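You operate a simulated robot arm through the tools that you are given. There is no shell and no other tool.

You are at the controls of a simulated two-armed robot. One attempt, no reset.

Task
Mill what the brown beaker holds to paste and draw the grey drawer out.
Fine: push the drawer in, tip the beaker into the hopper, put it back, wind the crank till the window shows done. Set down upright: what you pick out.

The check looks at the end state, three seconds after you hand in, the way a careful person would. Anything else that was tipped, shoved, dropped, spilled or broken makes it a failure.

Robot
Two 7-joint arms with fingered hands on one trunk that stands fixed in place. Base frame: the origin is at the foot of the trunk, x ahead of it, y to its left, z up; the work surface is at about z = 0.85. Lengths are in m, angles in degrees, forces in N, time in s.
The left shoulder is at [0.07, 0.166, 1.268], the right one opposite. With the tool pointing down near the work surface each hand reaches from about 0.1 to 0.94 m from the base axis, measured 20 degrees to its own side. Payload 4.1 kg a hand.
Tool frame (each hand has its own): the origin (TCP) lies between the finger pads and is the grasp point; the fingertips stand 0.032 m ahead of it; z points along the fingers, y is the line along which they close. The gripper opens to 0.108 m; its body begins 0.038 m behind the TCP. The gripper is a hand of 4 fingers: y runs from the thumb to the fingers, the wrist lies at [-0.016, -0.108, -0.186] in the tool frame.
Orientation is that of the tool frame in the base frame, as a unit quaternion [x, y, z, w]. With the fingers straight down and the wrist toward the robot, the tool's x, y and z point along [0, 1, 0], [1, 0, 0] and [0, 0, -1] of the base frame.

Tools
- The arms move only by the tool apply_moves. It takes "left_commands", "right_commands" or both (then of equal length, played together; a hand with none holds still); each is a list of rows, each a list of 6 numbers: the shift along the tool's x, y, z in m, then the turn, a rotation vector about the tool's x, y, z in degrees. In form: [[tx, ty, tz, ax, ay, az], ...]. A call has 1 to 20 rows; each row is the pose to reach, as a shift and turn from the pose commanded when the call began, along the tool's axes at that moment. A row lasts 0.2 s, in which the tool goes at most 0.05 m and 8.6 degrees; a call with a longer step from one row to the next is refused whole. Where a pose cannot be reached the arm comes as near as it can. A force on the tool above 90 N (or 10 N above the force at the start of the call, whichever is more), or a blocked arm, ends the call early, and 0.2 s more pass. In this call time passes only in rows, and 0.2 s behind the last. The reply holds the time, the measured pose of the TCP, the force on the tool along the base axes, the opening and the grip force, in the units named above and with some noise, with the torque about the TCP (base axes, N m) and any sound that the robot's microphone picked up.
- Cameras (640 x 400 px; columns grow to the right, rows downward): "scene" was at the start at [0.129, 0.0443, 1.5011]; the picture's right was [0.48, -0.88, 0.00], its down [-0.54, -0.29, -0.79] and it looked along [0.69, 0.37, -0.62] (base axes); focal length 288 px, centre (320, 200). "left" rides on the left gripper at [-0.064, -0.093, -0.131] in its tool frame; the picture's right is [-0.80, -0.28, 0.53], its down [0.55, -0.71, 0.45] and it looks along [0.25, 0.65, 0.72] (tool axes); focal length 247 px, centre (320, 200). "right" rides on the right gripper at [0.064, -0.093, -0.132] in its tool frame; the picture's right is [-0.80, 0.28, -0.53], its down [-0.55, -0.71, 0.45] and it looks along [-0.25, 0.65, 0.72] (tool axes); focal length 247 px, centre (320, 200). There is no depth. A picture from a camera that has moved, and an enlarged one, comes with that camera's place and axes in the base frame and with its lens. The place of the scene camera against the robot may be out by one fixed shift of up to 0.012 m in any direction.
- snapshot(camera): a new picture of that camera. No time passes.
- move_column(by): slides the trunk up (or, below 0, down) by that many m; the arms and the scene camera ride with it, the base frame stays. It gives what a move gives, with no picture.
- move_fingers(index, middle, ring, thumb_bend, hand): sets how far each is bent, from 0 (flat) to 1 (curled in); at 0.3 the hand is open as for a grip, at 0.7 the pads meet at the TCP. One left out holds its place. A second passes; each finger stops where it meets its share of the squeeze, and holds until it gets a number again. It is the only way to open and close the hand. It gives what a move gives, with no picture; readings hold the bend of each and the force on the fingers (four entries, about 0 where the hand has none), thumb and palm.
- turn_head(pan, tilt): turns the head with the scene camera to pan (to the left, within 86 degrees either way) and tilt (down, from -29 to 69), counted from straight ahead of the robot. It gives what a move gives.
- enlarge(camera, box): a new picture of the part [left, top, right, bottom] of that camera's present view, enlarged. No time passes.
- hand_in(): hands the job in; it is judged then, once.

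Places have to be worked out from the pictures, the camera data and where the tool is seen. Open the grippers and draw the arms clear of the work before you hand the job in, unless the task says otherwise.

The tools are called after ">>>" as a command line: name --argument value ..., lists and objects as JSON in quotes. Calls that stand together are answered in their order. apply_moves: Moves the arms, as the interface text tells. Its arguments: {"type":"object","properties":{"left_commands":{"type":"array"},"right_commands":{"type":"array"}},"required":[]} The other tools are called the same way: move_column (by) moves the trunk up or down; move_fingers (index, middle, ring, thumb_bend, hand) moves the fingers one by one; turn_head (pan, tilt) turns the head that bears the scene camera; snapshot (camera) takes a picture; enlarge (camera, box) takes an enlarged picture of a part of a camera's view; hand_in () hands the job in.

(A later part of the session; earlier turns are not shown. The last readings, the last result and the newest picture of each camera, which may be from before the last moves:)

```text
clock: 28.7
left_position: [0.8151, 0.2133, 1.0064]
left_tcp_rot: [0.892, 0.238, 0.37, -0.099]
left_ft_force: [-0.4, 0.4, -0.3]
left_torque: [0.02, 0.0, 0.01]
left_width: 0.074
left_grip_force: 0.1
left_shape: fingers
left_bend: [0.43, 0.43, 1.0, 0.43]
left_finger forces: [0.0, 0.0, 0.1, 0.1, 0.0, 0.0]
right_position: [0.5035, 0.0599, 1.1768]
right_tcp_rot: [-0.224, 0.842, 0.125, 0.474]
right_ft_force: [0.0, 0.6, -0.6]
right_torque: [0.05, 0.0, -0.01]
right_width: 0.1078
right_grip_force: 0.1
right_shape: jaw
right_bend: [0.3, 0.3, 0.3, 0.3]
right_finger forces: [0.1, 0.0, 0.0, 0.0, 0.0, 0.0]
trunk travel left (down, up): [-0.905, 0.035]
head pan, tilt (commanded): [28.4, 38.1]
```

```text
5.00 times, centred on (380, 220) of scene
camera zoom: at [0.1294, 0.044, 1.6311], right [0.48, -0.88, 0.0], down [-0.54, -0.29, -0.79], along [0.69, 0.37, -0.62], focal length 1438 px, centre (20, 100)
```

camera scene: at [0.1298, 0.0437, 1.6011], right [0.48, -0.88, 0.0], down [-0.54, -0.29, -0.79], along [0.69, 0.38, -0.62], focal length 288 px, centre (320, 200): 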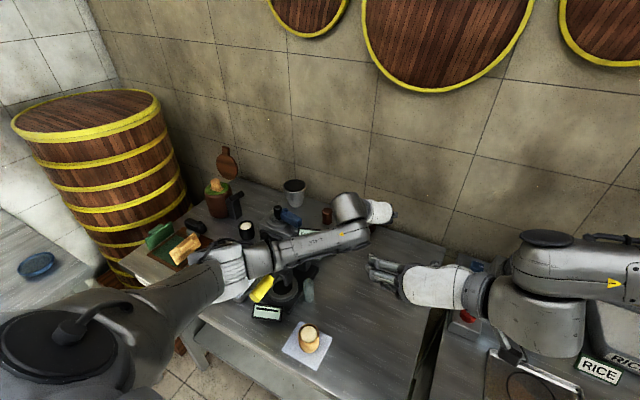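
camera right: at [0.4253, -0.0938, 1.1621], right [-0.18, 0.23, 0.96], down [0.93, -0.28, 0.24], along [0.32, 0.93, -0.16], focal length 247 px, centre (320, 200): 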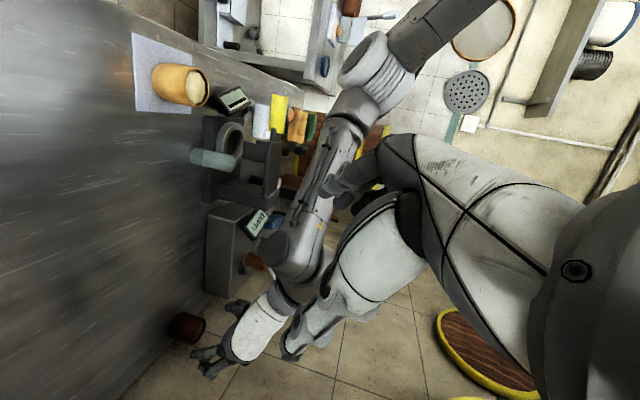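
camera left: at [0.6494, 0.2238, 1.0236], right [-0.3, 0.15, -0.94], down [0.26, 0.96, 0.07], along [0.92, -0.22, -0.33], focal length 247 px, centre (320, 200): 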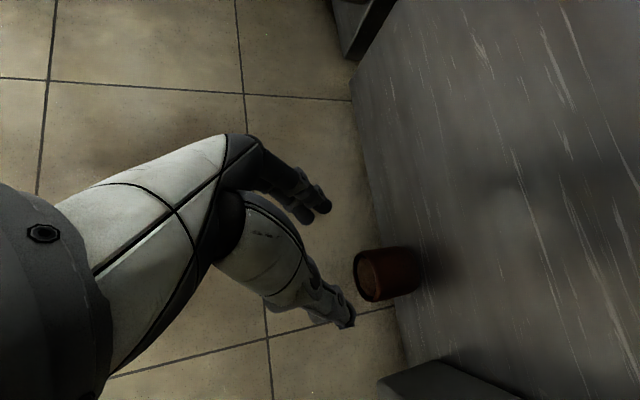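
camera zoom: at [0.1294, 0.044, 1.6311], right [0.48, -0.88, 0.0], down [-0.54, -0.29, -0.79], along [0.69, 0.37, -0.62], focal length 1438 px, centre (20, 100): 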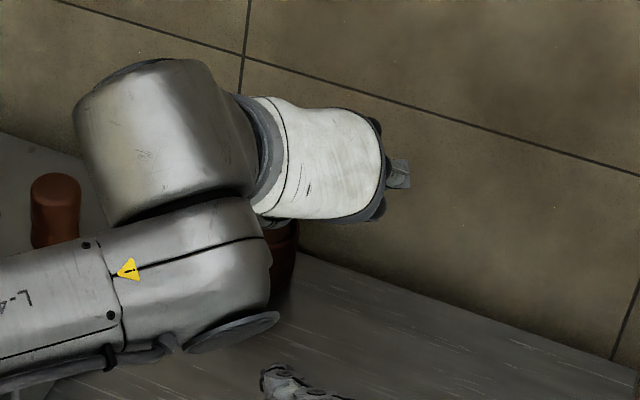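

Combining both hand cameras, the brown beaker is centred at (0.894, 0.252), about 5 cm tall (0.85–0.90), 5 cm wide, only a few mm off the wall. I narrow the hand a bit and move to 6 cm before the grasp along the finger direction.

>>> move_fingers --hand "left" --index 0.46 --middle 0.46 --ring 1.0 --thumb_bend 0.46

>>> apply_moves --left_commands '[[-0.0077, 0.002, 0.0215, 0, 0, 0], [-0.0155, 0.004, 0.043, 0, 0, 0], [-0.0232, 0.0059, 0.0645, 0, 0, 0]]'

>>> snapshot --camera "right"

>>> enlarge --camera "right" --box '[140, 180, 340, 400]'

>>> enlarge --camera "left" --box '[260, 160, 440, 340]'

>>> enlarge --camera "scene" --box '[280, 170, 440, 300]'

```text
clock: 29.7
left_position: [0.816, 0.2143, 1.0073]
left_tcp_rot: [0.892, 0.239, 0.371, -0.1]
left_ft_force: [0.3, 0.3, 0.1]
left_torque: [0.02, -0.01, -0.05]
left_width: 0.067
left_grip_force: 0.1
left_shape: fingers
left_bend: [0.46, 0.46, 1.0, 0.46]
left_finger forces: [0.1, 0.0, 0.1, 0.1, 0.0, 0.0]
right_position: [0.5037, 0.0587, 1.1786]
right_tcp_rot: [-0.225, 0.841, 0.125, 0.475]
right_ft_force: [0.3, -0.5, -0.2]
right_torque: [-0.03, 0.01, 0.0]
right_width: 0.1076
right_grip_force: 0.0
right_shape: jaw
right_bend: [0.3, 0.3, 0.3, 0.3]
right_finger forces: [0.0, 0.0, 0.0, 0.0, 0.0, 0.0]
trunk travel left (down, up): [-0.905, 0.035]
head pan, tilt (commanded): [28.4, 38.1]
```

```text
clock: 30.5
left_position: [0.8451, 0.2221, 0.9445]
left_tcp_rot: [0.892, 0.238, 0.37, -0.099]
left_ft_force: [-0.8, 0.0, -0.3]
left_torque: [-0.01, 0.02, -0.02]
left_width: 0.0669
left_grip_force: 0.0
left_shape: fingers
left_bend: [0.46, 0.46, 1.0, 0.46]
left_finger forces: [0.0, 0.0, 0.0, 0.0, 0.0, 0.1]
right_position: [0.504, 0.0582, 1.1783]
right_tcp_rot: [-0.224, 0.842, 0.125, 0.474]
right_ft_force: [-0.3, 0.5, -0.1]
right_torque: [0.0, -0.02, 0.0]
right_width: 0.1076
right_grip_force: 0.1
right_shape: jaw
right_bend: [0.3, 0.3, 0.3, 0.3]
right_finger forces: [0.0, 0.0, 0.0, 0.0, 0.1, 0.1]
trunk travel left (down, up): [-0.905, 0.035]
head pan, tilt (commanded): [28.4, 38.1]
```

```text
taken
camera right: at [0.4252, -0.0938, 1.1921], right [-0.18, 0.23, 0.96], down [0.93, -0.28, 0.24], along [0.32, 0.93, -0.16], focal length 247 px, centre (320, 200)
```

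right: 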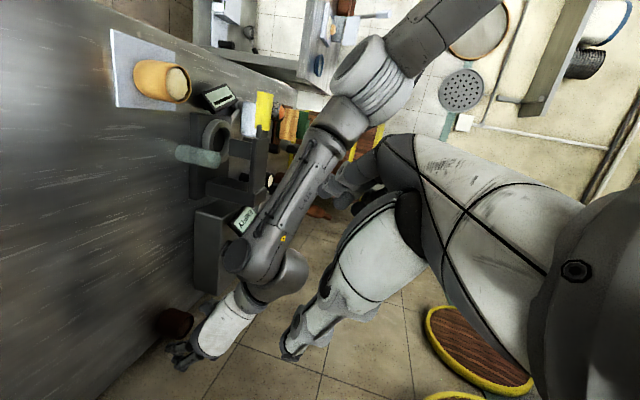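

```text
1.82 times, centred on (240, 290) of right
camera zoom: at [0.4252, -0.0938, 1.1921], right [-0.18, 0.23, 0.96], down [0.93, -0.28, 0.24], along [0.32, 0.93, -0.16], focal length 449 px, centre (466, 36)
```

zoom: 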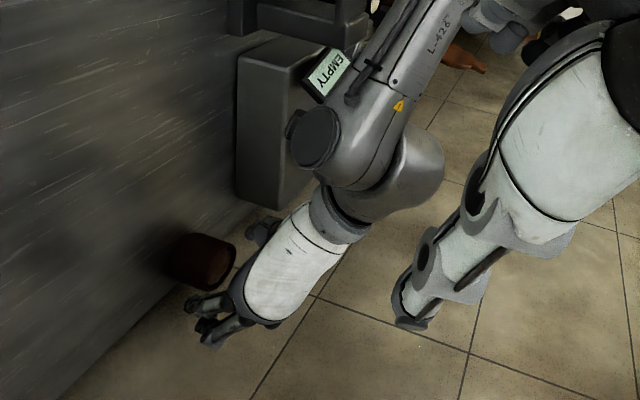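

```text
2.22 times, centred on (350, 250) of left
camera zoom: at [0.6779, 0.2325, 0.9918], right [-0.3, 0.15, -0.94], down [0.26, 0.96, 0.07], along [0.92, -0.22, -0.33], focal length 549 px, centre (253, 89)
```

zoom: 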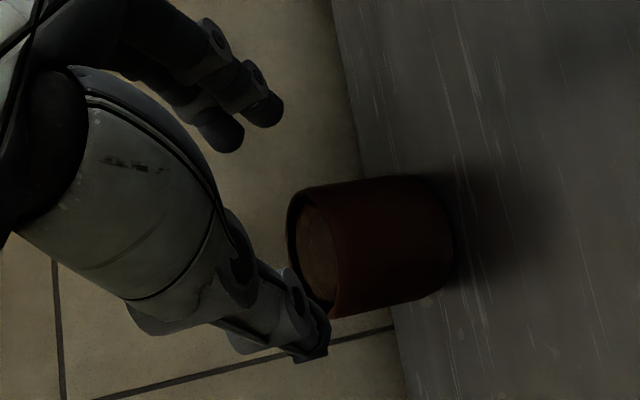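

```text
3.08 times, centred on (360, 235) of scene
camera zoom: at [0.1296, 0.0438, 1.6311], right [0.48, -0.88, 0.0], down [-0.54, -0.29, -0.79], along [0.69, 0.37, -0.62], focal length 885 px, centre (197, 92)
```

zoom: 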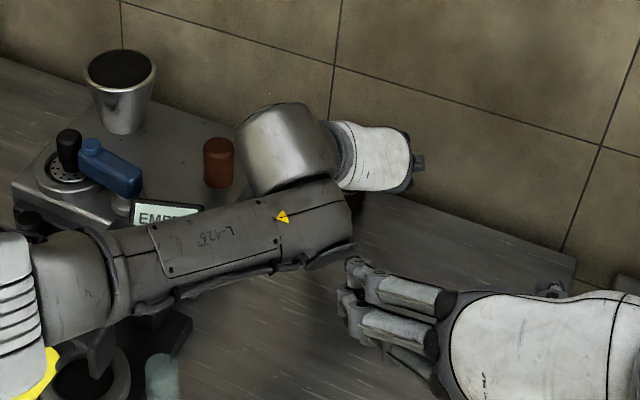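

Alignment is good: the beaker centre lies 57 mm ahead and within 1 mm sideways of the hand's midline, and wrist and forearm clear handle, sign and press. I advance the first half of the remaining way.

>>> apply_moves --left_commands '[[0, 0, 0.015, 0, 0, 0], [0, 0, 0.03, 0, 0, 0]]'

>>> enlarge --camera "right" --box '[140, 260, 280, 400]'

>>> enlarge --camera "left" --box '[260, 160, 440, 340]'

>>> enlarge --camera "scene" --box '[280, 170, 440, 300]'

```text
clock: 31.1
left_position: [0.8625, 0.2333, 0.9233]
left_tcp_rot: [0.892, 0.239, 0.37, -0.099]
left_ft_force: [0.0, 0.1, -0.6]
left_torque: [0.03, -0.01, 0.01]
left_width: 0.0666
left_grip_force: 0.0
left_shape: fingers
left_bend: [0.46, 0.46, 1.0, 0.46]
left_finger forces: [0.0, 0.0, 0.0, 0.1, 0.0, 0.1]
right_position: [0.5064, 0.0589, 1.177]
right_tcp_rot: [-0.224, 0.842, 0.125, 0.475]
right_ft_force: [-0.2, 0.2, -0.2]
right_torque: [0.03, 0.03, 0.05]
right_width: 0.1078
right_grip_force: 0.1
right_shape: jaw
right_bend: [0.3, 0.3, 0.3, 0.3]
right_finger forces: [0.0, 0.0, 0.0, 0.0, 0.1, 0.0]
trunk travel left (down, up): [-0.905, 0.035]
head pan, tilt (commanded): [28.4, 38.1]
```

```text
2.86 times, centred on (210, 330) of right
camera zoom: at [0.4256, -0.0941, 1.1919], right [-0.18, 0.23, 0.96], down [0.93, -0.28, 0.24], along [0.32, 0.93, -0.16], focal length 706 px, centre (634, -171)
```

zoom: 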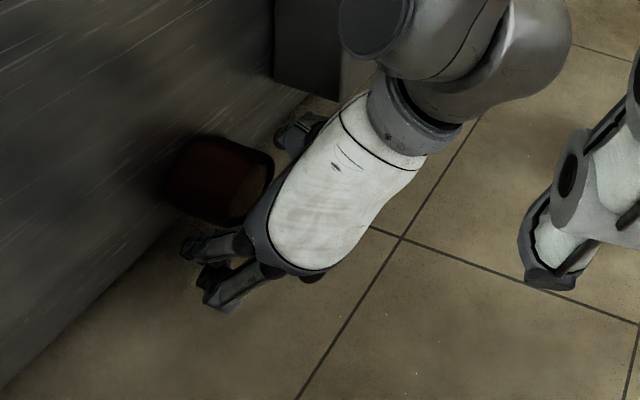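

```text
2.22 times, centred on (350, 250) of left
camera zoom: at [0.6972, 0.2435, 0.971], right [-0.3, 0.15, -0.94], down [0.26, 0.96, 0.07], along [0.92, -0.22, -0.33], focal length 549 px, centre (253, 89)
```

zoom: 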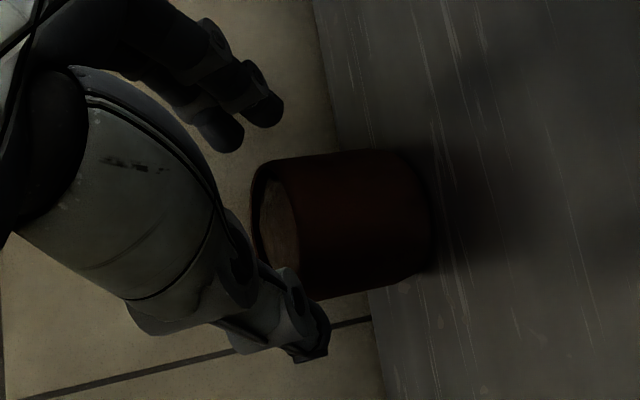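

```text
3.08 times, centred on (360, 235) of scene
camera zoom: at [0.1302, 0.0434, 1.631], right [0.48, -0.88, 0.0], down [-0.54, -0.29, -0.79], along [0.69, 0.37, -0.62], focal length 885 px, centre (197, 92)
```

zoom: 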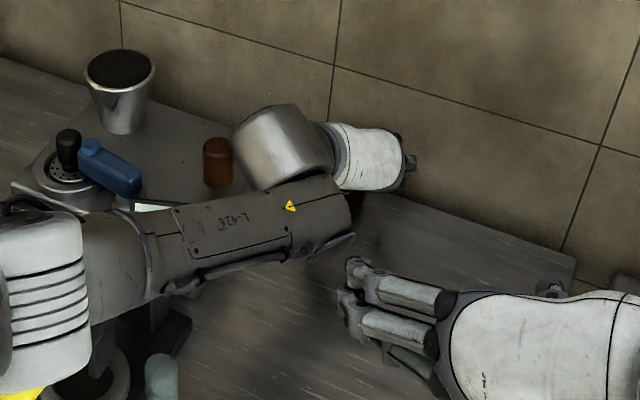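

The beaker sits neatly between the two fingers and the thumb. I advance the last 2.8 cm.

>>> apply_moves --left_commands '[[0, 0, 0.01, 0, 0, 0], [0, 0, 0.02, 0, 0, 0], [0, 0, 0.028, 0, 0, 0]]'

>>> enlarge --camera "right" --box '[140, 260, 280, 400]'

>>> enlarge --camera "left" --box '[260, 160, 440, 340]'

>>> enlarge --camera "scene" --box '[280, 170, 440, 300]'

```text
clock: 31.9
left_position: [0.8751, 0.2439, 0.9053]
left_tcp_rot: [0.893, 0.237, 0.368, -0.101]
left_ft_force: [-0.1, 0.3, -0.6]
left_torque: [0.02, 0.02, 0.01]
left_width: 0.0663
left_grip_force: 0.0
left_shape: fingers
left_bend: [0.46, 0.46, 1.0, 0.46]
left_finger forces: [0.1, 0.0, 0.0, 0.1, 0.0, 0.0]
left hand out of reach, approached as far as the arm can: row 3
right_position: [0.5043, 0.0593, 1.18]
right_tcp_rot: [-0.225, 0.842, 0.125, 0.475]
right_ft_force: [0.1, 0.5, -0.3]
right_torque: [-0.03, 0.01, 0.02]
right_width: 0.1077
right_grip_force: 0.0
right_shape: jaw
right_bend: [0.3, 0.3, 0.3, 0.3]
right_finger forces: [0.0, 0.1, 0.0, 0.0, 0.1, 0.0]
trunk travel left (down, up): [-0.905, 0.035]
head pan, tilt (commanded): [28.4, 38.1]
```

```text
2.86 times, centred on (210, 330) of right
camera zoom: at [0.4246, -0.0936, 1.1924], right [-0.18, 0.23, 0.96], down [0.93, -0.28, 0.24], along [0.32, 0.93, -0.16], focal length 706 px, centre (634, -171)
```

zoom: 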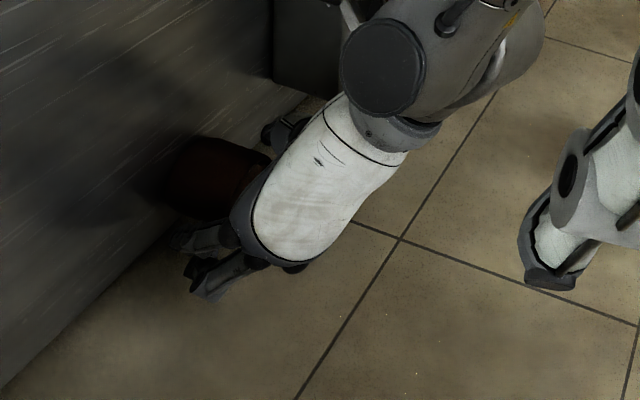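

```text
2.22 times, centred on (350, 250) of left
camera zoom: at [0.7098, 0.2546, 0.9535], right [-0.31, 0.15, -0.94], down [0.26, 0.96, 0.07], along [0.91, -0.22, -0.34], focal length 549 px, centre (253, 89)
```

zoom: 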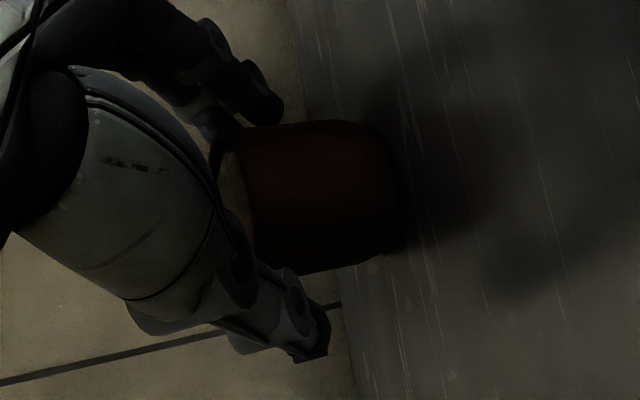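

```text
3.08 times, centred on (360, 235) of scene
camera zoom: at [0.1288, 0.0441, 1.6312], right [0.48, -0.88, 0.0], down [-0.54, -0.29, -0.79], along [0.69, 0.37, -0.62], focal length 885 px, centre (197, 92)
```

zoom: 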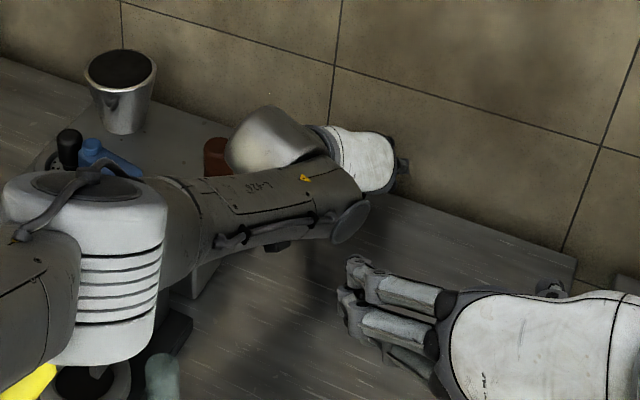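

The arm reached its limit 8 mm short because the trunk is high, and the beaker lies about 3–4 mm toward the finger side. I lift the hand 5 cm straight up (correcting sideways), then lower the trunk 5 cm to gain reach.

>>> apply_moves --left_commands '[[0.0118, 0.001, -0.0118, 0, 0, 0], [0.0236, 0.002, -0.0236, 0, 0, 0], [0.0354, 0.0035, -0.0354, 0, 0, 0]]'

>>> move_column --by -0.05

>>> enlarge --camera "left" --box '[260, 160, 440, 340]'

>>> snapshot --camera "right"

>>> snapshot --camera "scene"

```text
clock: 32.7
left_position: [0.8775, 0.2404, 0.9555]
left_tcp_rot: [0.892, 0.24, 0.369, -0.099]
left_ft_force: [-0.2, 0.7, -0.2]
left_torque: [0.01, 0.0, -0.02]
left_width: 0.0669
left_grip_force: 0.0
left_shape: fingers
left_bend: [0.46, 0.46, 1.0, 0.46]
left_finger forces: [0.1, 0.0, 0.0, 0.0, 0.1, 0.0]
right_position: [0.5058, 0.0588, 1.1788]
right_tcp_rot: [-0.224, 0.842, 0.126, 0.474]
right_ft_force: [0.7, 0.3, -0.6]
right_torque: [-0.07, -0.03, 0.0]
right_width: 0.1077
right_grip_force: 0.1
right_shape: jaw
right_bend: [0.3, 0.3, 0.3, 0.3]
right_finger forces: [0.0, 0.0, 0.1, 0.1, 0.1, 0.0]
trunk travel left (down, up): [-0.905, 0.035]
head pan, tilt (commanded): [28.4, 38.1]
```

```text
clock: 33.6
left_position: [0.8766, 0.2397, 0.906]
left_tcp_rot: [0.892, 0.238, 0.37, -0.101]
left_ft_force: [0.0, -0.8, 0.0]
left_torque: [0.0, -0.03, 0.02]
left_width: 0.0669
left_grip_force: 0.0
left_shape: fingers
left_bend: [0.46, 0.46, 1.0, 0.46]
left_finger forces: [0.0, 0.0, 0.0, 0.0, 0.0, 0.1]
right_position: [0.5051, 0.0596, 1.128]
right_tcp_rot: [-0.225, 0.841, 0.125, 0.475]
right_ft_force: [-0.4, -0.2, 0.1]
right_torque: [-0.03, -0.01, -0.01]
right_width: 0.1077
right_grip_force: 0.0
right_shape: jaw
right_bend: [0.3, 0.3, 0.3, 0.3]
right_finger forces: [0.0, 0.1, 0.1, 0.0, 0.0, 0.0]
trunk travel left (down, up): [-0.855, 0.085]
head pan, tilt (commanded): [28.4, 38.1]
```

```text
2.22 times, centred on (350, 250) of left
camera zoom: at [0.7103, 0.2502, 0.9523], right [-0.3, 0.15, -0.94], down [0.26, 0.96, 0.07], along [0.92, -0.22, -0.33], focal length 549 px, centre (253, 89)
```

zoom: 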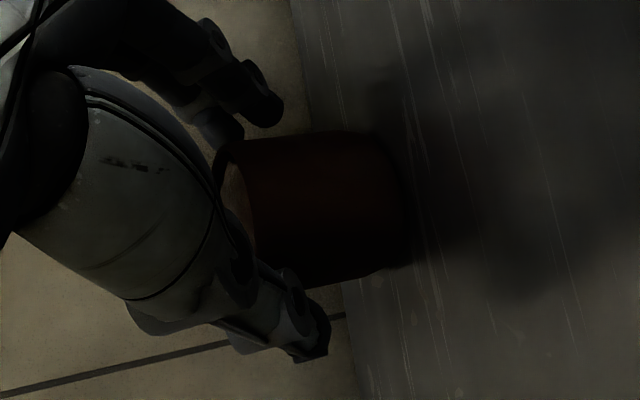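

```text
taken
camera right: at [0.4244, -0.0936, 1.1425], right [-0.18, 0.23, 0.96], down [0.93, -0.28, 0.24], along [0.32, 0.93, -0.16], focal length 247 px, centre (320, 200)
```

right: 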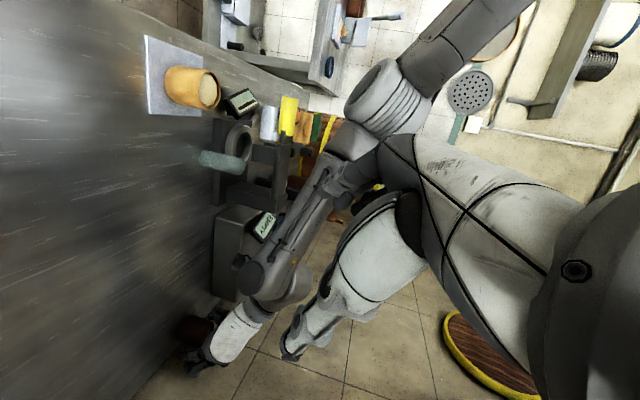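

```text
taken
camera scene: at [0.1285, 0.0441, 1.5812], right [0.48, -0.88, 0.0], down [-0.54, -0.29, -0.79], along [0.69, 0.37, -0.62], focal length 288 px, centre (320, 200)
```

scene: 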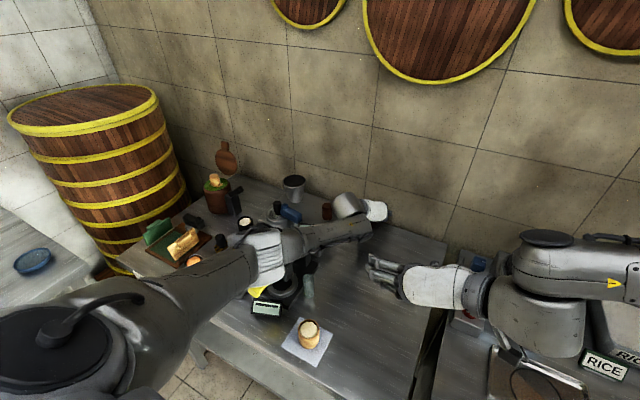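

Now the beaker is centred between fingers and thumb in the hand view. I advance 8 mm forward and 3 mm down, then close the index, middle and thumb gently.

>>> apply_moves --left_commands '[[0.0018, 0, 0.0039, 0, 0, 0], [0.0036, 0, 0.0078, 0, 0, 0]]'

>>> enlarge --camera "left" --box '[260, 160, 440, 340]'

```text
clock: 34.2
left_position: [0.8838, 0.2433, 0.9016]
left_tcp_rot: [0.892, 0.24, 0.37, -0.099]
left_ft_force: [1.2, 0.9, 0.1]
left_torque: [0.0, -0.03, 0.01]
left_width: 0.067
left_grip_force: 0.1
left_shape: fingers
left_bend: [0.46, 0.46, 1.0, 0.46]
left_finger forces: [0.0, 0.0, 0.1, 0.1, 0.0, 0.1]
right_position: [0.5042, 0.06, 1.1288]
right_tcp_rot: [-0.225, 0.842, 0.126, 0.474]
right_ft_force: [0.4, 0.3, -0.1]
right_torque: [-0.02, 0.01, 0.0]
right_width: 0.1076
right_grip_force: 0.0
right_shape: jaw
right_bend: [0.3, 0.3, 0.3, 0.3]
right_finger forces: [0.0, 0.1, 0.0, 0.0, 0.0, 0.0]
trunk travel left (down, up): [-0.855, 0.085]
head pan, tilt (commanded): [28.4, 38.1]
```

```text
2.22 times, centred on (350, 250) of left
camera zoom: at [0.7174, 0.2543, 0.9486], right [-0.3, 0.15, -0.94], down [0.26, 0.96, 0.07], along [0.92, -0.22, -0.33], focal length 549 px, centre (253, 89)
```

zoom: 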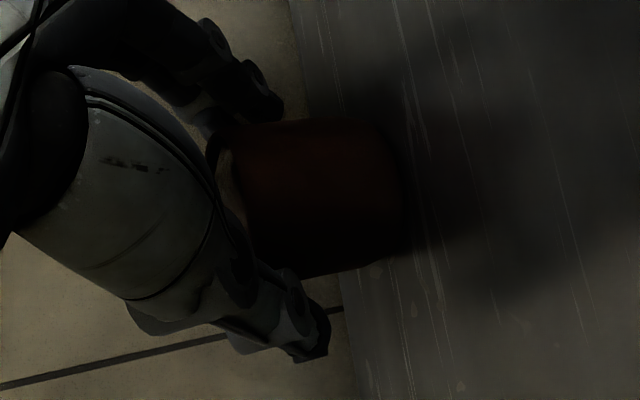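

No contact yet and the beaker lies about 3 mm toward the fingers. I shift 3 mm that way and close index, middle and thumb moderately.

>>> apply_moves --left_commands '[[0, 0.0028, 0, 0, 0, 0]]'

>>> move_fingers --hand "left" --index 0.56 --middle 0.56 --thumb_bend 0.56

>>> enlarge --camera "left" --box '[260, 160, 440, 340]'

>>> enlarge --camera "right" --box '[140, 260, 280, 400]'

```text
clock: 34.6
left_position: [0.8846, 0.2401, 0.902]
left_tcp_rot: [0.892, 0.238, 0.371, -0.098]
left_ft_force: [0.7, 0.5, 0.0]
left_torque: [0.0, 0.04, 0.03]
left_width: 0.0666
left_grip_force: 0.2
left_shape: fingers
left_bend: [0.46, 0.46, 1.0, 0.46]
left_finger forces: [0.0, 0.0, 0.1, 0.1, 0.5, 0.0]
right_position: [0.5041, 0.0592, 1.128]
right_tcp_rot: [-0.224, 0.842, 0.126, 0.475]
right_ft_force: [0.2, -0.2, 0.4]
right_torque: [0.01, 0.02, -0.02]
right_width: 0.1078
right_grip_force: 0.0
right_shape: jaw
right_bend: [0.3, 0.3, 0.3, 0.3]
right_finger forces: [0.0, 0.1, 0.0, 0.1, 0.0, 0.1]
trunk travel left (down, up): [-0.855, 0.085]
head pan, tilt (commanded): [28.4, 38.1]
```

```text
clock: 35.6
left_position: [0.8844, 0.2419, 0.9015]
left_tcp_rot: [0.892, 0.238, 0.371, -0.099]
left_ft_force: [0.7, -0.4, -0.1]
left_torque: [-0.03, -0.04, 0.01]
left_width: 0.0496
left_grip_force: 4.0
left_shape: fingers
left_bend: [0.52, 0.55, 1.0, 0.53]
left_finger forces: [2.9, 0.8, 0.0, 0.0, 3.4, 0.0]
right_position: [0.5046, 0.0596, 1.128]
right_tcp_rot: [-0.225, 0.842, 0.126, 0.475]
right_ft_force: [0.1, 0.3, -0.5]
right_torque: [0.04, 0.02, -0.02]
right_width: 0.1074
right_grip_force: 0.0
right_shape: jaw
right_bend: [0.3, 0.3, 0.3, 0.3]
right_finger forces: [0.1, 0.0, 0.0, 0.0, 0.0, 0.0]
trunk travel left (down, up): [-0.855, 0.085]
head pan, tilt (commanded): [28.4, 38.1]
```

```text
2.22 times, centred on (350, 250) of left
camera zoom: at [0.7186, 0.252, 0.949], right [-0.3, 0.15, -0.94], down [0.26, 0.96, 0.07], along [0.92, -0.22, -0.33], focal length 549 px, centre (253, 89)
```

zoom: 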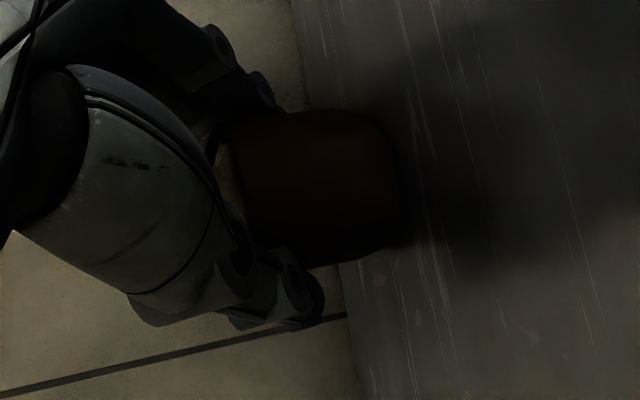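

```text
2.86 times, centred on (210, 330) of right
camera zoom: at [0.4248, -0.0937, 1.1423], right [-0.18, 0.23, 0.96], down [0.93, -0.28, 0.24], along [0.32, 0.93, -0.16], focal length 706 px, centre (634, -171)
```

zoom: 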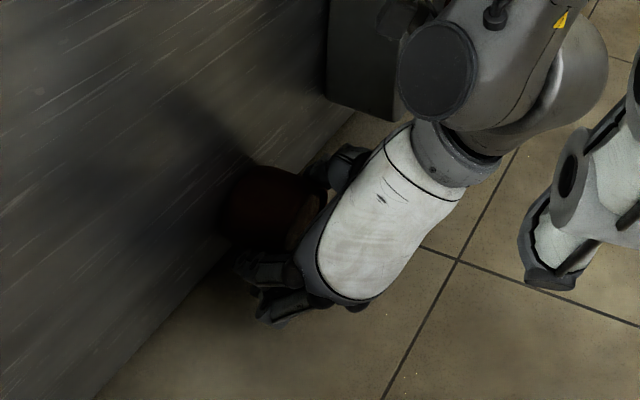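

The beaker is touched by index (2.9 N), middle (0.8 N) and thumb (3.4 N). I firm up the grip a bit.

>>> move_fingers --hand "left" --index 0.62 --middle 0.66 --thumb_bend 0.62

>>> enlarge --camera "left" --box '[260, 160, 440, 340]'

```text
clock: 36.6
left_position: [0.8846, 0.2428, 0.9026]
left_tcp_rot: [0.892, 0.238, 0.37, -0.099]
left_ft_force: [1.2, -0.3, 1.6]
left_torque: [-0.09, -0.1, -0.02]
left_width: 0.0483
left_grip_force: 11.9
left_shape: fingers
left_bend: [0.54, 0.59, 1.0, 0.54]
left_finger forces: [5.6, 6.3, 0.0, 0.1, 11.4, 0.1]
right_position: [0.5037, 0.06, 1.1289]
right_tcp_rot: [-0.224, 0.842, 0.125, 0.475]
right_ft_force: [0.2, -0.3, 0.5]
right_torque: [0.01, 0.0, 0.0]
right_width: 0.1077
right_grip_force: 0.0
right_shape: jaw
right_bend: [0.3, 0.3, 0.3, 0.3]
right_finger forces: [0.0, 0.0, 0.0, 0.0, 0.0, 0.0]
trunk travel left (down, up): [-0.855, 0.085]
head pan, tilt (commanded): [28.4, 38.1]
```

```text
2.22 times, centred on (350, 250) of left
camera zoom: at [0.7186, 0.2519, 0.9491], right [-0.3, 0.15, -0.94], down [0.26, 0.96, 0.07], along [0.92, -0.22, -0.33], focal length 549 px, centre (253, 89)
```

zoom: 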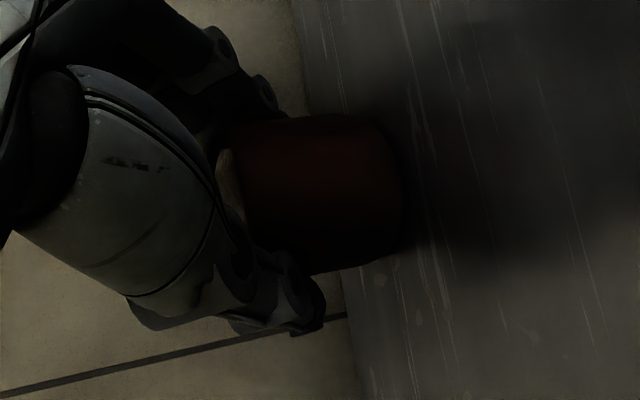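

The grip is balanced (5.6 + 6.3 N against 11.4 N). I lift straight up 3 cm and check that the beaker comes upright.

>>> apply_moves --left_commands '[[0.0035, 0, -0.0035, 0, 0, 0], [0.0071, 0, -0.0071, 0, 0, 0], [0.0141, 0, -0.0141, 0, 0, 0], [0.0212, 0, -0.0212, 0, 0, 0]]'

>>> enlarge --camera "left" --box '[260, 160, 440, 340]'

>>> enlarge --camera "right" --box '[140, 260, 280, 400]'

```text
clock: 37.6
left_position: [0.8835, 0.2416, 0.9303]
left_tcp_rot: [0.892, 0.239, 0.37, -0.1]
left_ft_force: [-0.9, 0.9, -0.8]
left_torque: [-0.03, 0.0, 0.02]
left_width: 0.0483
left_grip_force: 11.3
left_shape: fingers
left_bend: [0.54, 0.6, 1.0, 0.54]
left_finger forces: [5.1, 5.8, 0.0, 0.0, 11.4, 0.0]
right_position: [0.505, 0.0586, 1.1286]
right_tcp_rot: [-0.224, 0.842, 0.125, 0.474]
right_ft_force: [-0.6, 0.6, -0.5]
right_torque: [0.02, 0.02, 0.0]
right_width: 0.1077
right_grip_force: 0.1
right_shape: jaw
right_bend: [0.3, 0.3, 0.3, 0.3]
right_finger forces: [0.1, 0.0, 0.0, 0.1, 0.0, 0.0]
trunk travel left (down, up): [-0.855, 0.085]
head pan, tilt (commanded): [28.4, 38.1]
```

```text
2.22 times, centred on (350, 250) of left
camera zoom: at [0.7183, 0.2519, 0.9783], right [-0.3, 0.15, -0.94], down [0.26, 0.96, 0.07], along [0.92, -0.22, -0.33], focal length 549 px, centre (253, 89)
```

zoom: 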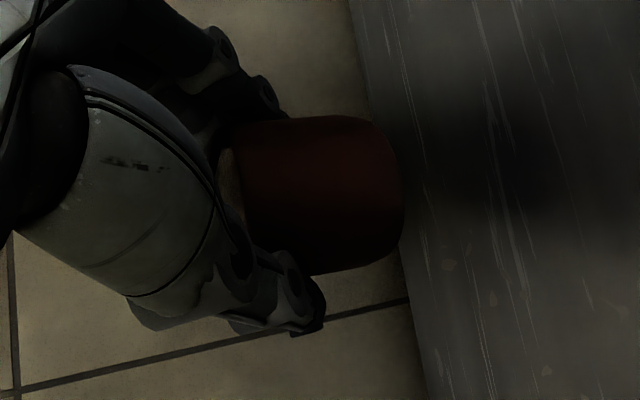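

```text
2.86 times, centred on (210, 330) of right
camera zoom: at [0.4249, -0.0934, 1.1422], right [-0.18, 0.23, 0.96], down [0.93, -0.28, 0.24], along [0.32, 0.93, -0.16], focal length 706 px, centre (634, -171)
```

zoom: 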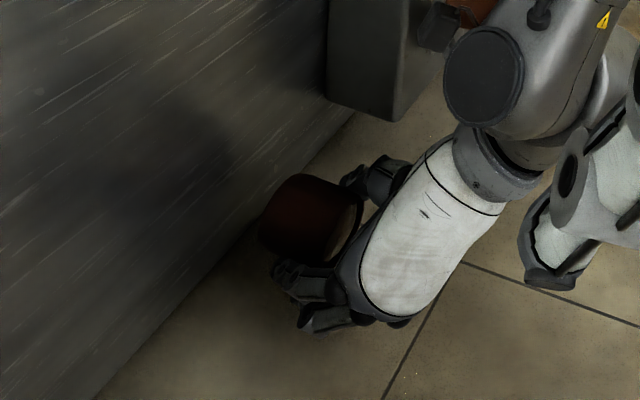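

The beaker is held upright. I raise it gently by 25 cm and draw it 4 cm away from the wall.

>>> apply_moves --left_commands '[[0.0085, -0.0005, -0.009, 0, 0, 0], [0.0227, -0.002, -0.0267, 0, 0, 0], [0.0389, -0.004, -0.0485, 0, 0, 0], [0.0551, -0.006, -0.0703, 0, 0, 0], [0.0713, -0.0085, -0.0921, 0, 0, 0], [0.0875, -0.011, -0.1139, 0, 0, 0], [0.1037, -0.0135, -0.1357, 0, 0, 0], [0.1199, -0.016, -0.1575, 0, 0, 0], [0.1361, -0.018, -0.1793, 0, 0, 0], [0.147, -0.019, -0.194, 0, 0, 0], [0.1523, -0.02, -0.2013, 0, 0, 0]]'

>>> snapshot --camera "left"

>>> snapshot --camera "right"

>>> snapshot --camera "scene"

```text
clock: 40.0
left_position: [0.8463, 0.2425, 1.1819]
left_tcp_rot: [0.892, 0.238, 0.371, -0.099]
left_ft_force: [0.2, 0.0, -0.7]
left_torque: [-0.05, 0.0, 0.01]
left_width: 0.0482
left_grip_force: 11.1
left_shape: fingers
left_bend: [0.54, 0.6, 1.0, 0.54]
left_finger forces: [5.1, 6.0, 0.1, 0.0, 11.4, 0.1]
right_position: [0.5047, 0.0591, 1.1287]
right_tcp_rot: [-0.224, 0.842, 0.126, 0.475]
right_ft_force: [0.1, 0.6, 0.7]
right_torque: [-0.01, 0.03, 0.0]
right_width: 0.1076
right_grip_force: 0.1
right_shape: jaw
right_bend: [0.3, 0.3, 0.3, 0.3]
right_finger forces: [0.0, 0.0, 0.0, 0.0, 0.0, 0.0]
trunk travel left (down, up): [-0.855, 0.085]
head pan, tilt (commanded): [28.4, 38.1]
```

```text
taken
camera left: at [0.6792, 0.2519, 1.2288], right [-0.3, 0.15, -0.94], down [0.26, 0.96, 0.07], along [0.92, -0.22, -0.33], focal length 247 px, centre (320, 200)
```

left: 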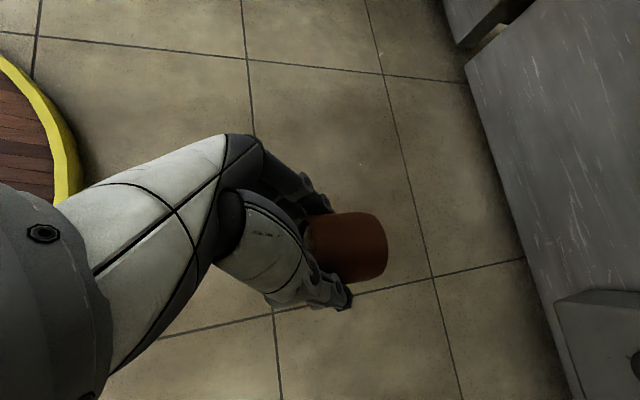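

```text
taken
camera right: at [0.4249, -0.0934, 1.1422], right [-0.18, 0.23, 0.96], down [0.93, -0.28, 0.24], along [0.32, 0.93, -0.16], focal length 247 px, centre (320, 200)
```

right: 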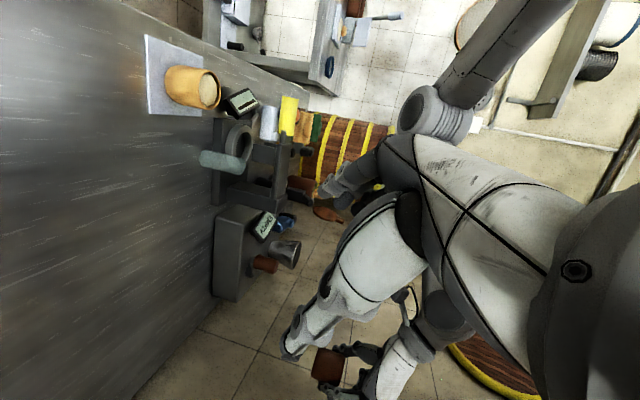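

```text
taken
camera scene: at [0.1293, 0.0444, 1.5811], right [0.48, -0.88, 0.0], down [-0.54, -0.29, -0.79], along [0.69, 0.37, -0.62], focal length 288 px, centre (320, 200)
```

scene: 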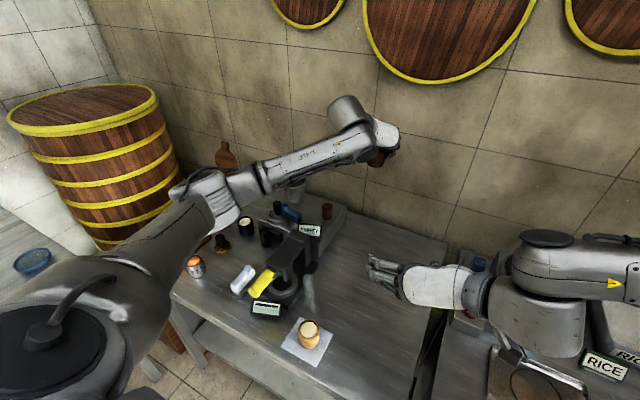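

The beaker hangs upright at (0.846, 0.243, 1.18). I lower the trunk 8 cm for reach at the hopper.

>>> move_column --by -0.08

>>> snapshot --camera "scene"

```text
clock: 41.2
left_position: [0.8448, 0.2413, 1.1011]
left_tcp_rot: [0.892, 0.239, 0.37, -0.1]
left_ft_force: [-0.1, 0.3, -1.3]
left_torque: [-0.01, -0.01, 0.0]
left_width: 0.0482
left_grip_force: 11.9
left_shape: fingers
left_bend: [0.54, 0.6, 1.0, 0.54]
left_finger forces: [5.1, 5.9, 0.0, 0.1, 11.3, 0.0]
right_position: [0.5051, 0.0593, 1.0489]
right_tcp_rot: [-0.225, 0.842, 0.126, 0.474]
right_ft_force: [-0.2, 0.5, 0.4]
right_torque: [-0.03, 0.0, 0.03]
right_width: 0.1078
right_grip_force: 0.0
right_shape: jaw
right_bend: [0.3, 0.3, 0.3, 0.3]
right_finger forces: [0.0, 0.0, 0.0, 0.1, 0.1, 0.1]
trunk travel left (down, up): [-0.775, 0.165]
head pan, tilt (commanded): [28.4, 38.1]
```

```text
taken
camera scene: at [0.1292, 0.0443, 1.5012], right [0.48, -0.88, 0.0], down [-0.54, -0.29, -0.79], along [0.69, 0.37, -0.62], focal length 288 px, centre (320, 200)
```

scene: 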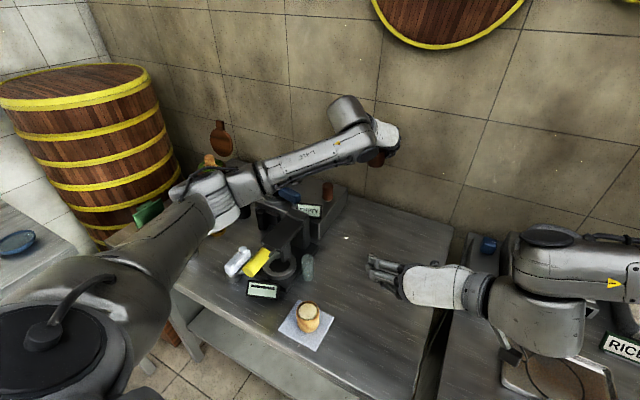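

Now I carry the beaker level toward the hopper, yawing the hand 50° to the left, staying well above handle and hopper.

>>> apply_moves --left_commands '[[0.005, -0.0178, 0.0022, 3.5, 0, -3.5], [0.01, -0.0357, 0.0044, 7.1, 0, -7.1], [0.0151, -0.0535, 0.0066, 10.6, 0, -10.6], [0.0201, -0.0714, 0.0088, 14.1, 0, -14.1], [0.0251, -0.0892, 0.011, 17.7, 0, -17.7], [0.0302, -0.107, 0.0133, 21.2, 0, -21.2], [0.0352, -0.1249, 0.0155, 24.7, 0, -24.7], [0.0402, -0.1427, 0.0177, 28.3, 0, -28.3], [0.0453, -0.1606, 0.0199, 31.8, 0, -31.8], [0.0503, -0.1784, 0.0221, 35.35, 0, -35.35]]'

>>> snapshot --camera "scene"

>>> snapshot --camera "left"

>>> snapshot --camera "right"

```text
clock: 43.4
left_position: [0.8003, 0.4224, 1.1225]
left_tcp_rot: [0.708, 0.593, 0.294, -0.246]
left_ft_force: [-0.8, 0.4, -1.9]
left_torque: [0.01, -0.02, 0.0]
left_width: 0.048
left_grip_force: 11.2
left_shape: fingers
left_bend: [0.55, 0.6, 1.0, 0.54]
left_finger forces: [5.1, 5.9, 0.0, 0.1, 11.3, 0.0]
right_position: [0.5045, 0.0587, 1.0484]
right_tcp_rot: [-0.225, 0.842, 0.125, 0.475]
right_ft_force: [-0.9, -0.3, -0.5]
right_torque: [-0.02, -0.02, -0.03]
right_width: 0.1075
right_grip_force: 0.1
right_shape: jaw
right_bend: [0.3, 0.3, 0.3, 0.3]
right_finger forces: [0.0, 0.0, 0.1, 0.0, 0.0, 0.0]
trunk travel left (down, up): [-0.775, 0.165]
head pan, tilt (commanded): [28.4, 38.1]
```

```text
taken
camera scene: at [0.1294, 0.0444, 1.5011], right [0.48, -0.88, 0.0], down [-0.54, -0.29, -0.79], along [0.69, 0.37, -0.62], focal length 288 px, centre (320, 200)
```

scene: 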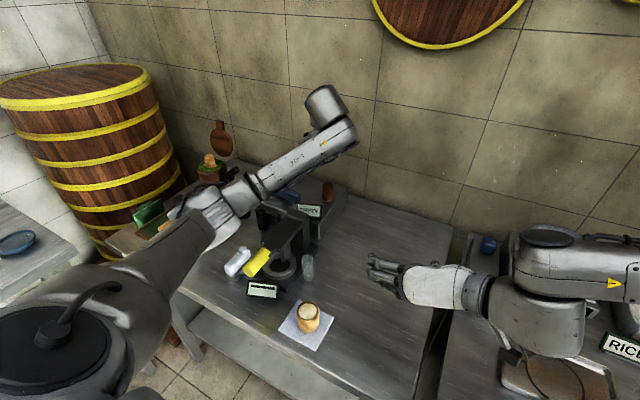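

```text
taken
camera left: at [0.6856, 0.3017, 1.1691], right [-0.31, -0.14, -0.94], down [-0.57, 0.82, 0.07], along [0.76, 0.56, -0.33], focal length 247 px, centre (320, 200)
```

left: 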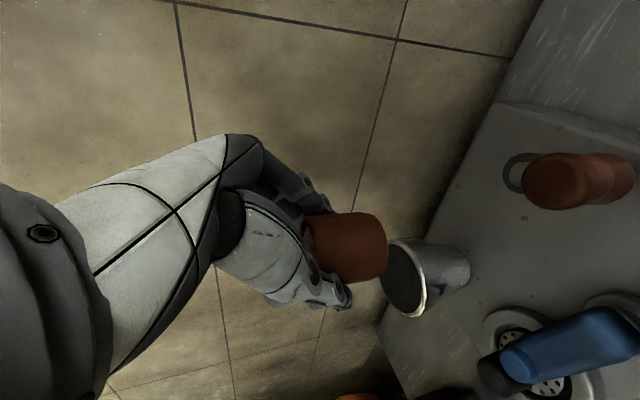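

```text
taken
camera right: at [0.425, -0.0934, 1.0622], right [-0.18, 0.23, 0.96], down [0.93, -0.28, 0.24], along [0.32, 0.93, -0.16], focal length 247 px, centre (320, 200)
```

right: 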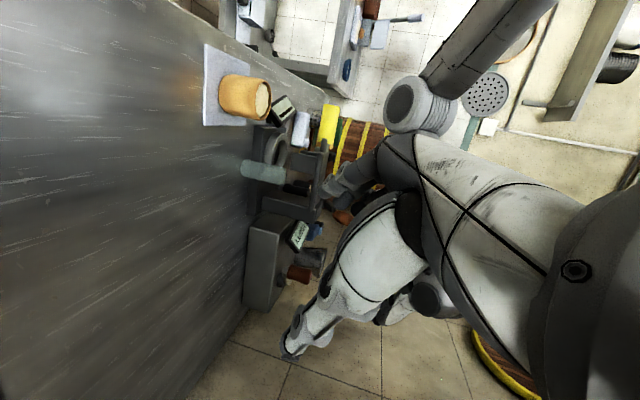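

The left camera shows beaker and hopper clearly; the hopper rim centre again reads about (0.82, 0.518). I move the beaker's front lip over the hopper and raise the right hand a little for a better side view.

>>> apply_moves --left_commands '[[0.0046, 0.0006, 0.0161, 0, 0, 0], [0.0092, 0.0012, 0.0322, 0, 0, 0], [0.0138, 0.0019, 0.0483, 0, 0, 0], [0.0184, 0.0025, 0.0644, 0, 0, 0]]' --right_commands '[[-0.0256, 0, -0.0156, 0, 0, 0], [-0.0513, 0, -0.0311, 0, 0, 0], [-0.0769, 0, -0.0467, 0, 0, 0], [-0.1025, 0, -0.0622, 0, 0, 0]]'

>>> snapshot --camera "left"

>>> snapshot --camera "right"

>>> enlarge --camera "scene" --box '[220, 60, 400, 220]'

```text
clock: 44.4
left_position: [0.8121, 0.4808, 1.0896]
left_tcp_rot: [0.708, 0.593, 0.294, -0.246]
left_ft_force: [-0.3, -0.2, -1.7]
left_torque: [-0.01, 0.0, 0.0]
left_width: 0.0482
left_grip_force: 10.9
left_shape: fingers
left_bend: [0.55, 0.6, 1.0, 0.54]
left_finger forces: [5.1, 5.9, 0.0, 0.1, 11.3, 0.1]
right_position: [0.5031, 0.0619, 1.1704]
right_tcp_rot: [-0.225, 0.842, 0.125, 0.475]
right_ft_force: [-0.9, -0.5, 0.5]
right_torque: [-0.01, -0.01, 0.02]
right_width: 0.1078
right_grip_force: 0.0
right_shape: jaw
right_bend: [0.3, 0.3, 0.3, 0.3]
right_finger forces: [0.0, 0.0, 0.0, 0.0, 0.0, 0.0]
trunk travel left (down, up): [-0.775, 0.165]
head pan, tilt (commanded): [28.4, 38.1]
```

```text
taken
camera left: at [0.697, 0.3599, 1.1365], right [-0.31, -0.14, -0.94], down [-0.57, 0.82, 0.07], along [0.76, 0.56, -0.33], focal length 247 px, centre (320, 200)
```

left: 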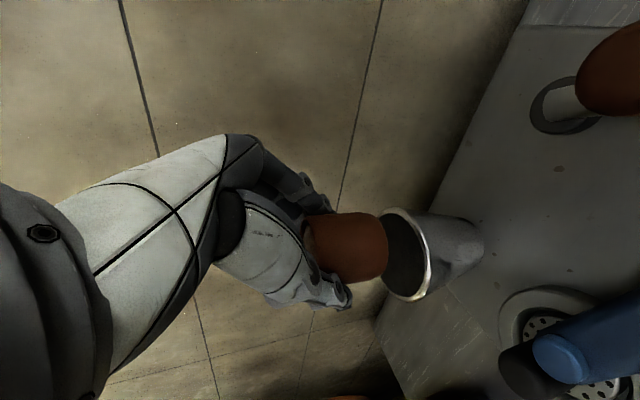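

```text
taken
camera right: at [0.4238, -0.0914, 1.1845], right [-0.18, 0.23, 0.96], down [0.93, -0.28, 0.24], along [0.32, 0.93, -0.16], focal length 247 px, centre (320, 200)
```

right: 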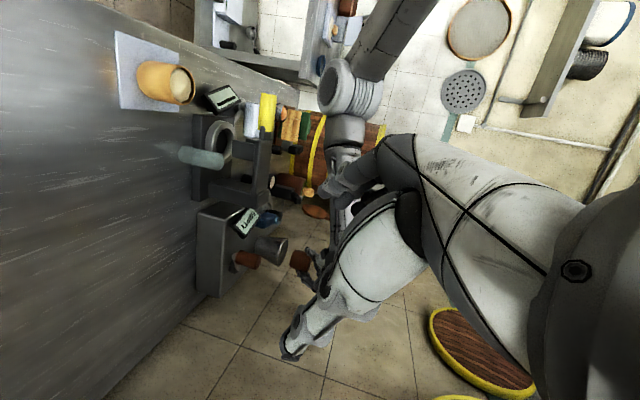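

```text
2.50 times, centred on (310, 140) of scene
camera zoom: at [0.1281, 0.0456, 1.5011], right [0.48, -0.88, 0.0], down [-0.54, -0.29, -0.79], along [0.69, 0.37, -0.62], focal length 719 px, centre (345, 350)
```

zoom: 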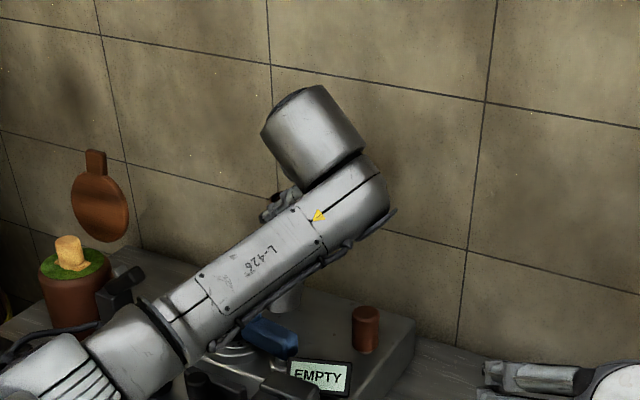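

The side view shows the beaker right above the hopper. I enlarge to check their relative place before tipping.

>>> enlarge --camera "right" --box '[210, 200, 350, 300]'

>>> enlarge --camera "left" --box '[280, 160, 500, 340]'

```text
4.00 times, centred on (280, 250) of right
camera zoom: at [0.4238, -0.0914, 1.1845], right [-0.18, 0.23, 0.96], down [0.93, -0.28, 0.24], along [0.32, 0.93, -0.16], focal length 988 px, centre (480, 0)
```

zoom: 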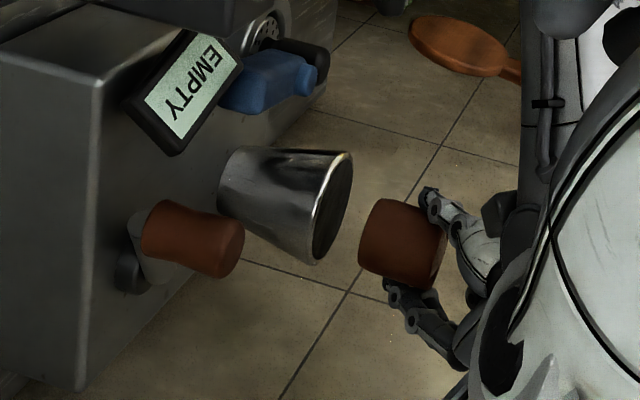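

```text
2.22 times, centred on (390, 250) of left
camera zoom: at [0.697, 0.3599, 1.1365], right [-0.31, -0.14, -0.94], down [-0.57, 0.82, 0.07], along [0.76, 0.56, -0.33], focal length 549 px, centre (164, 89)
```

zoom: 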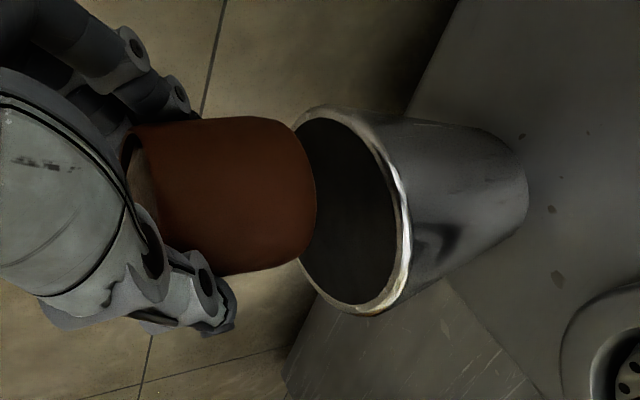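

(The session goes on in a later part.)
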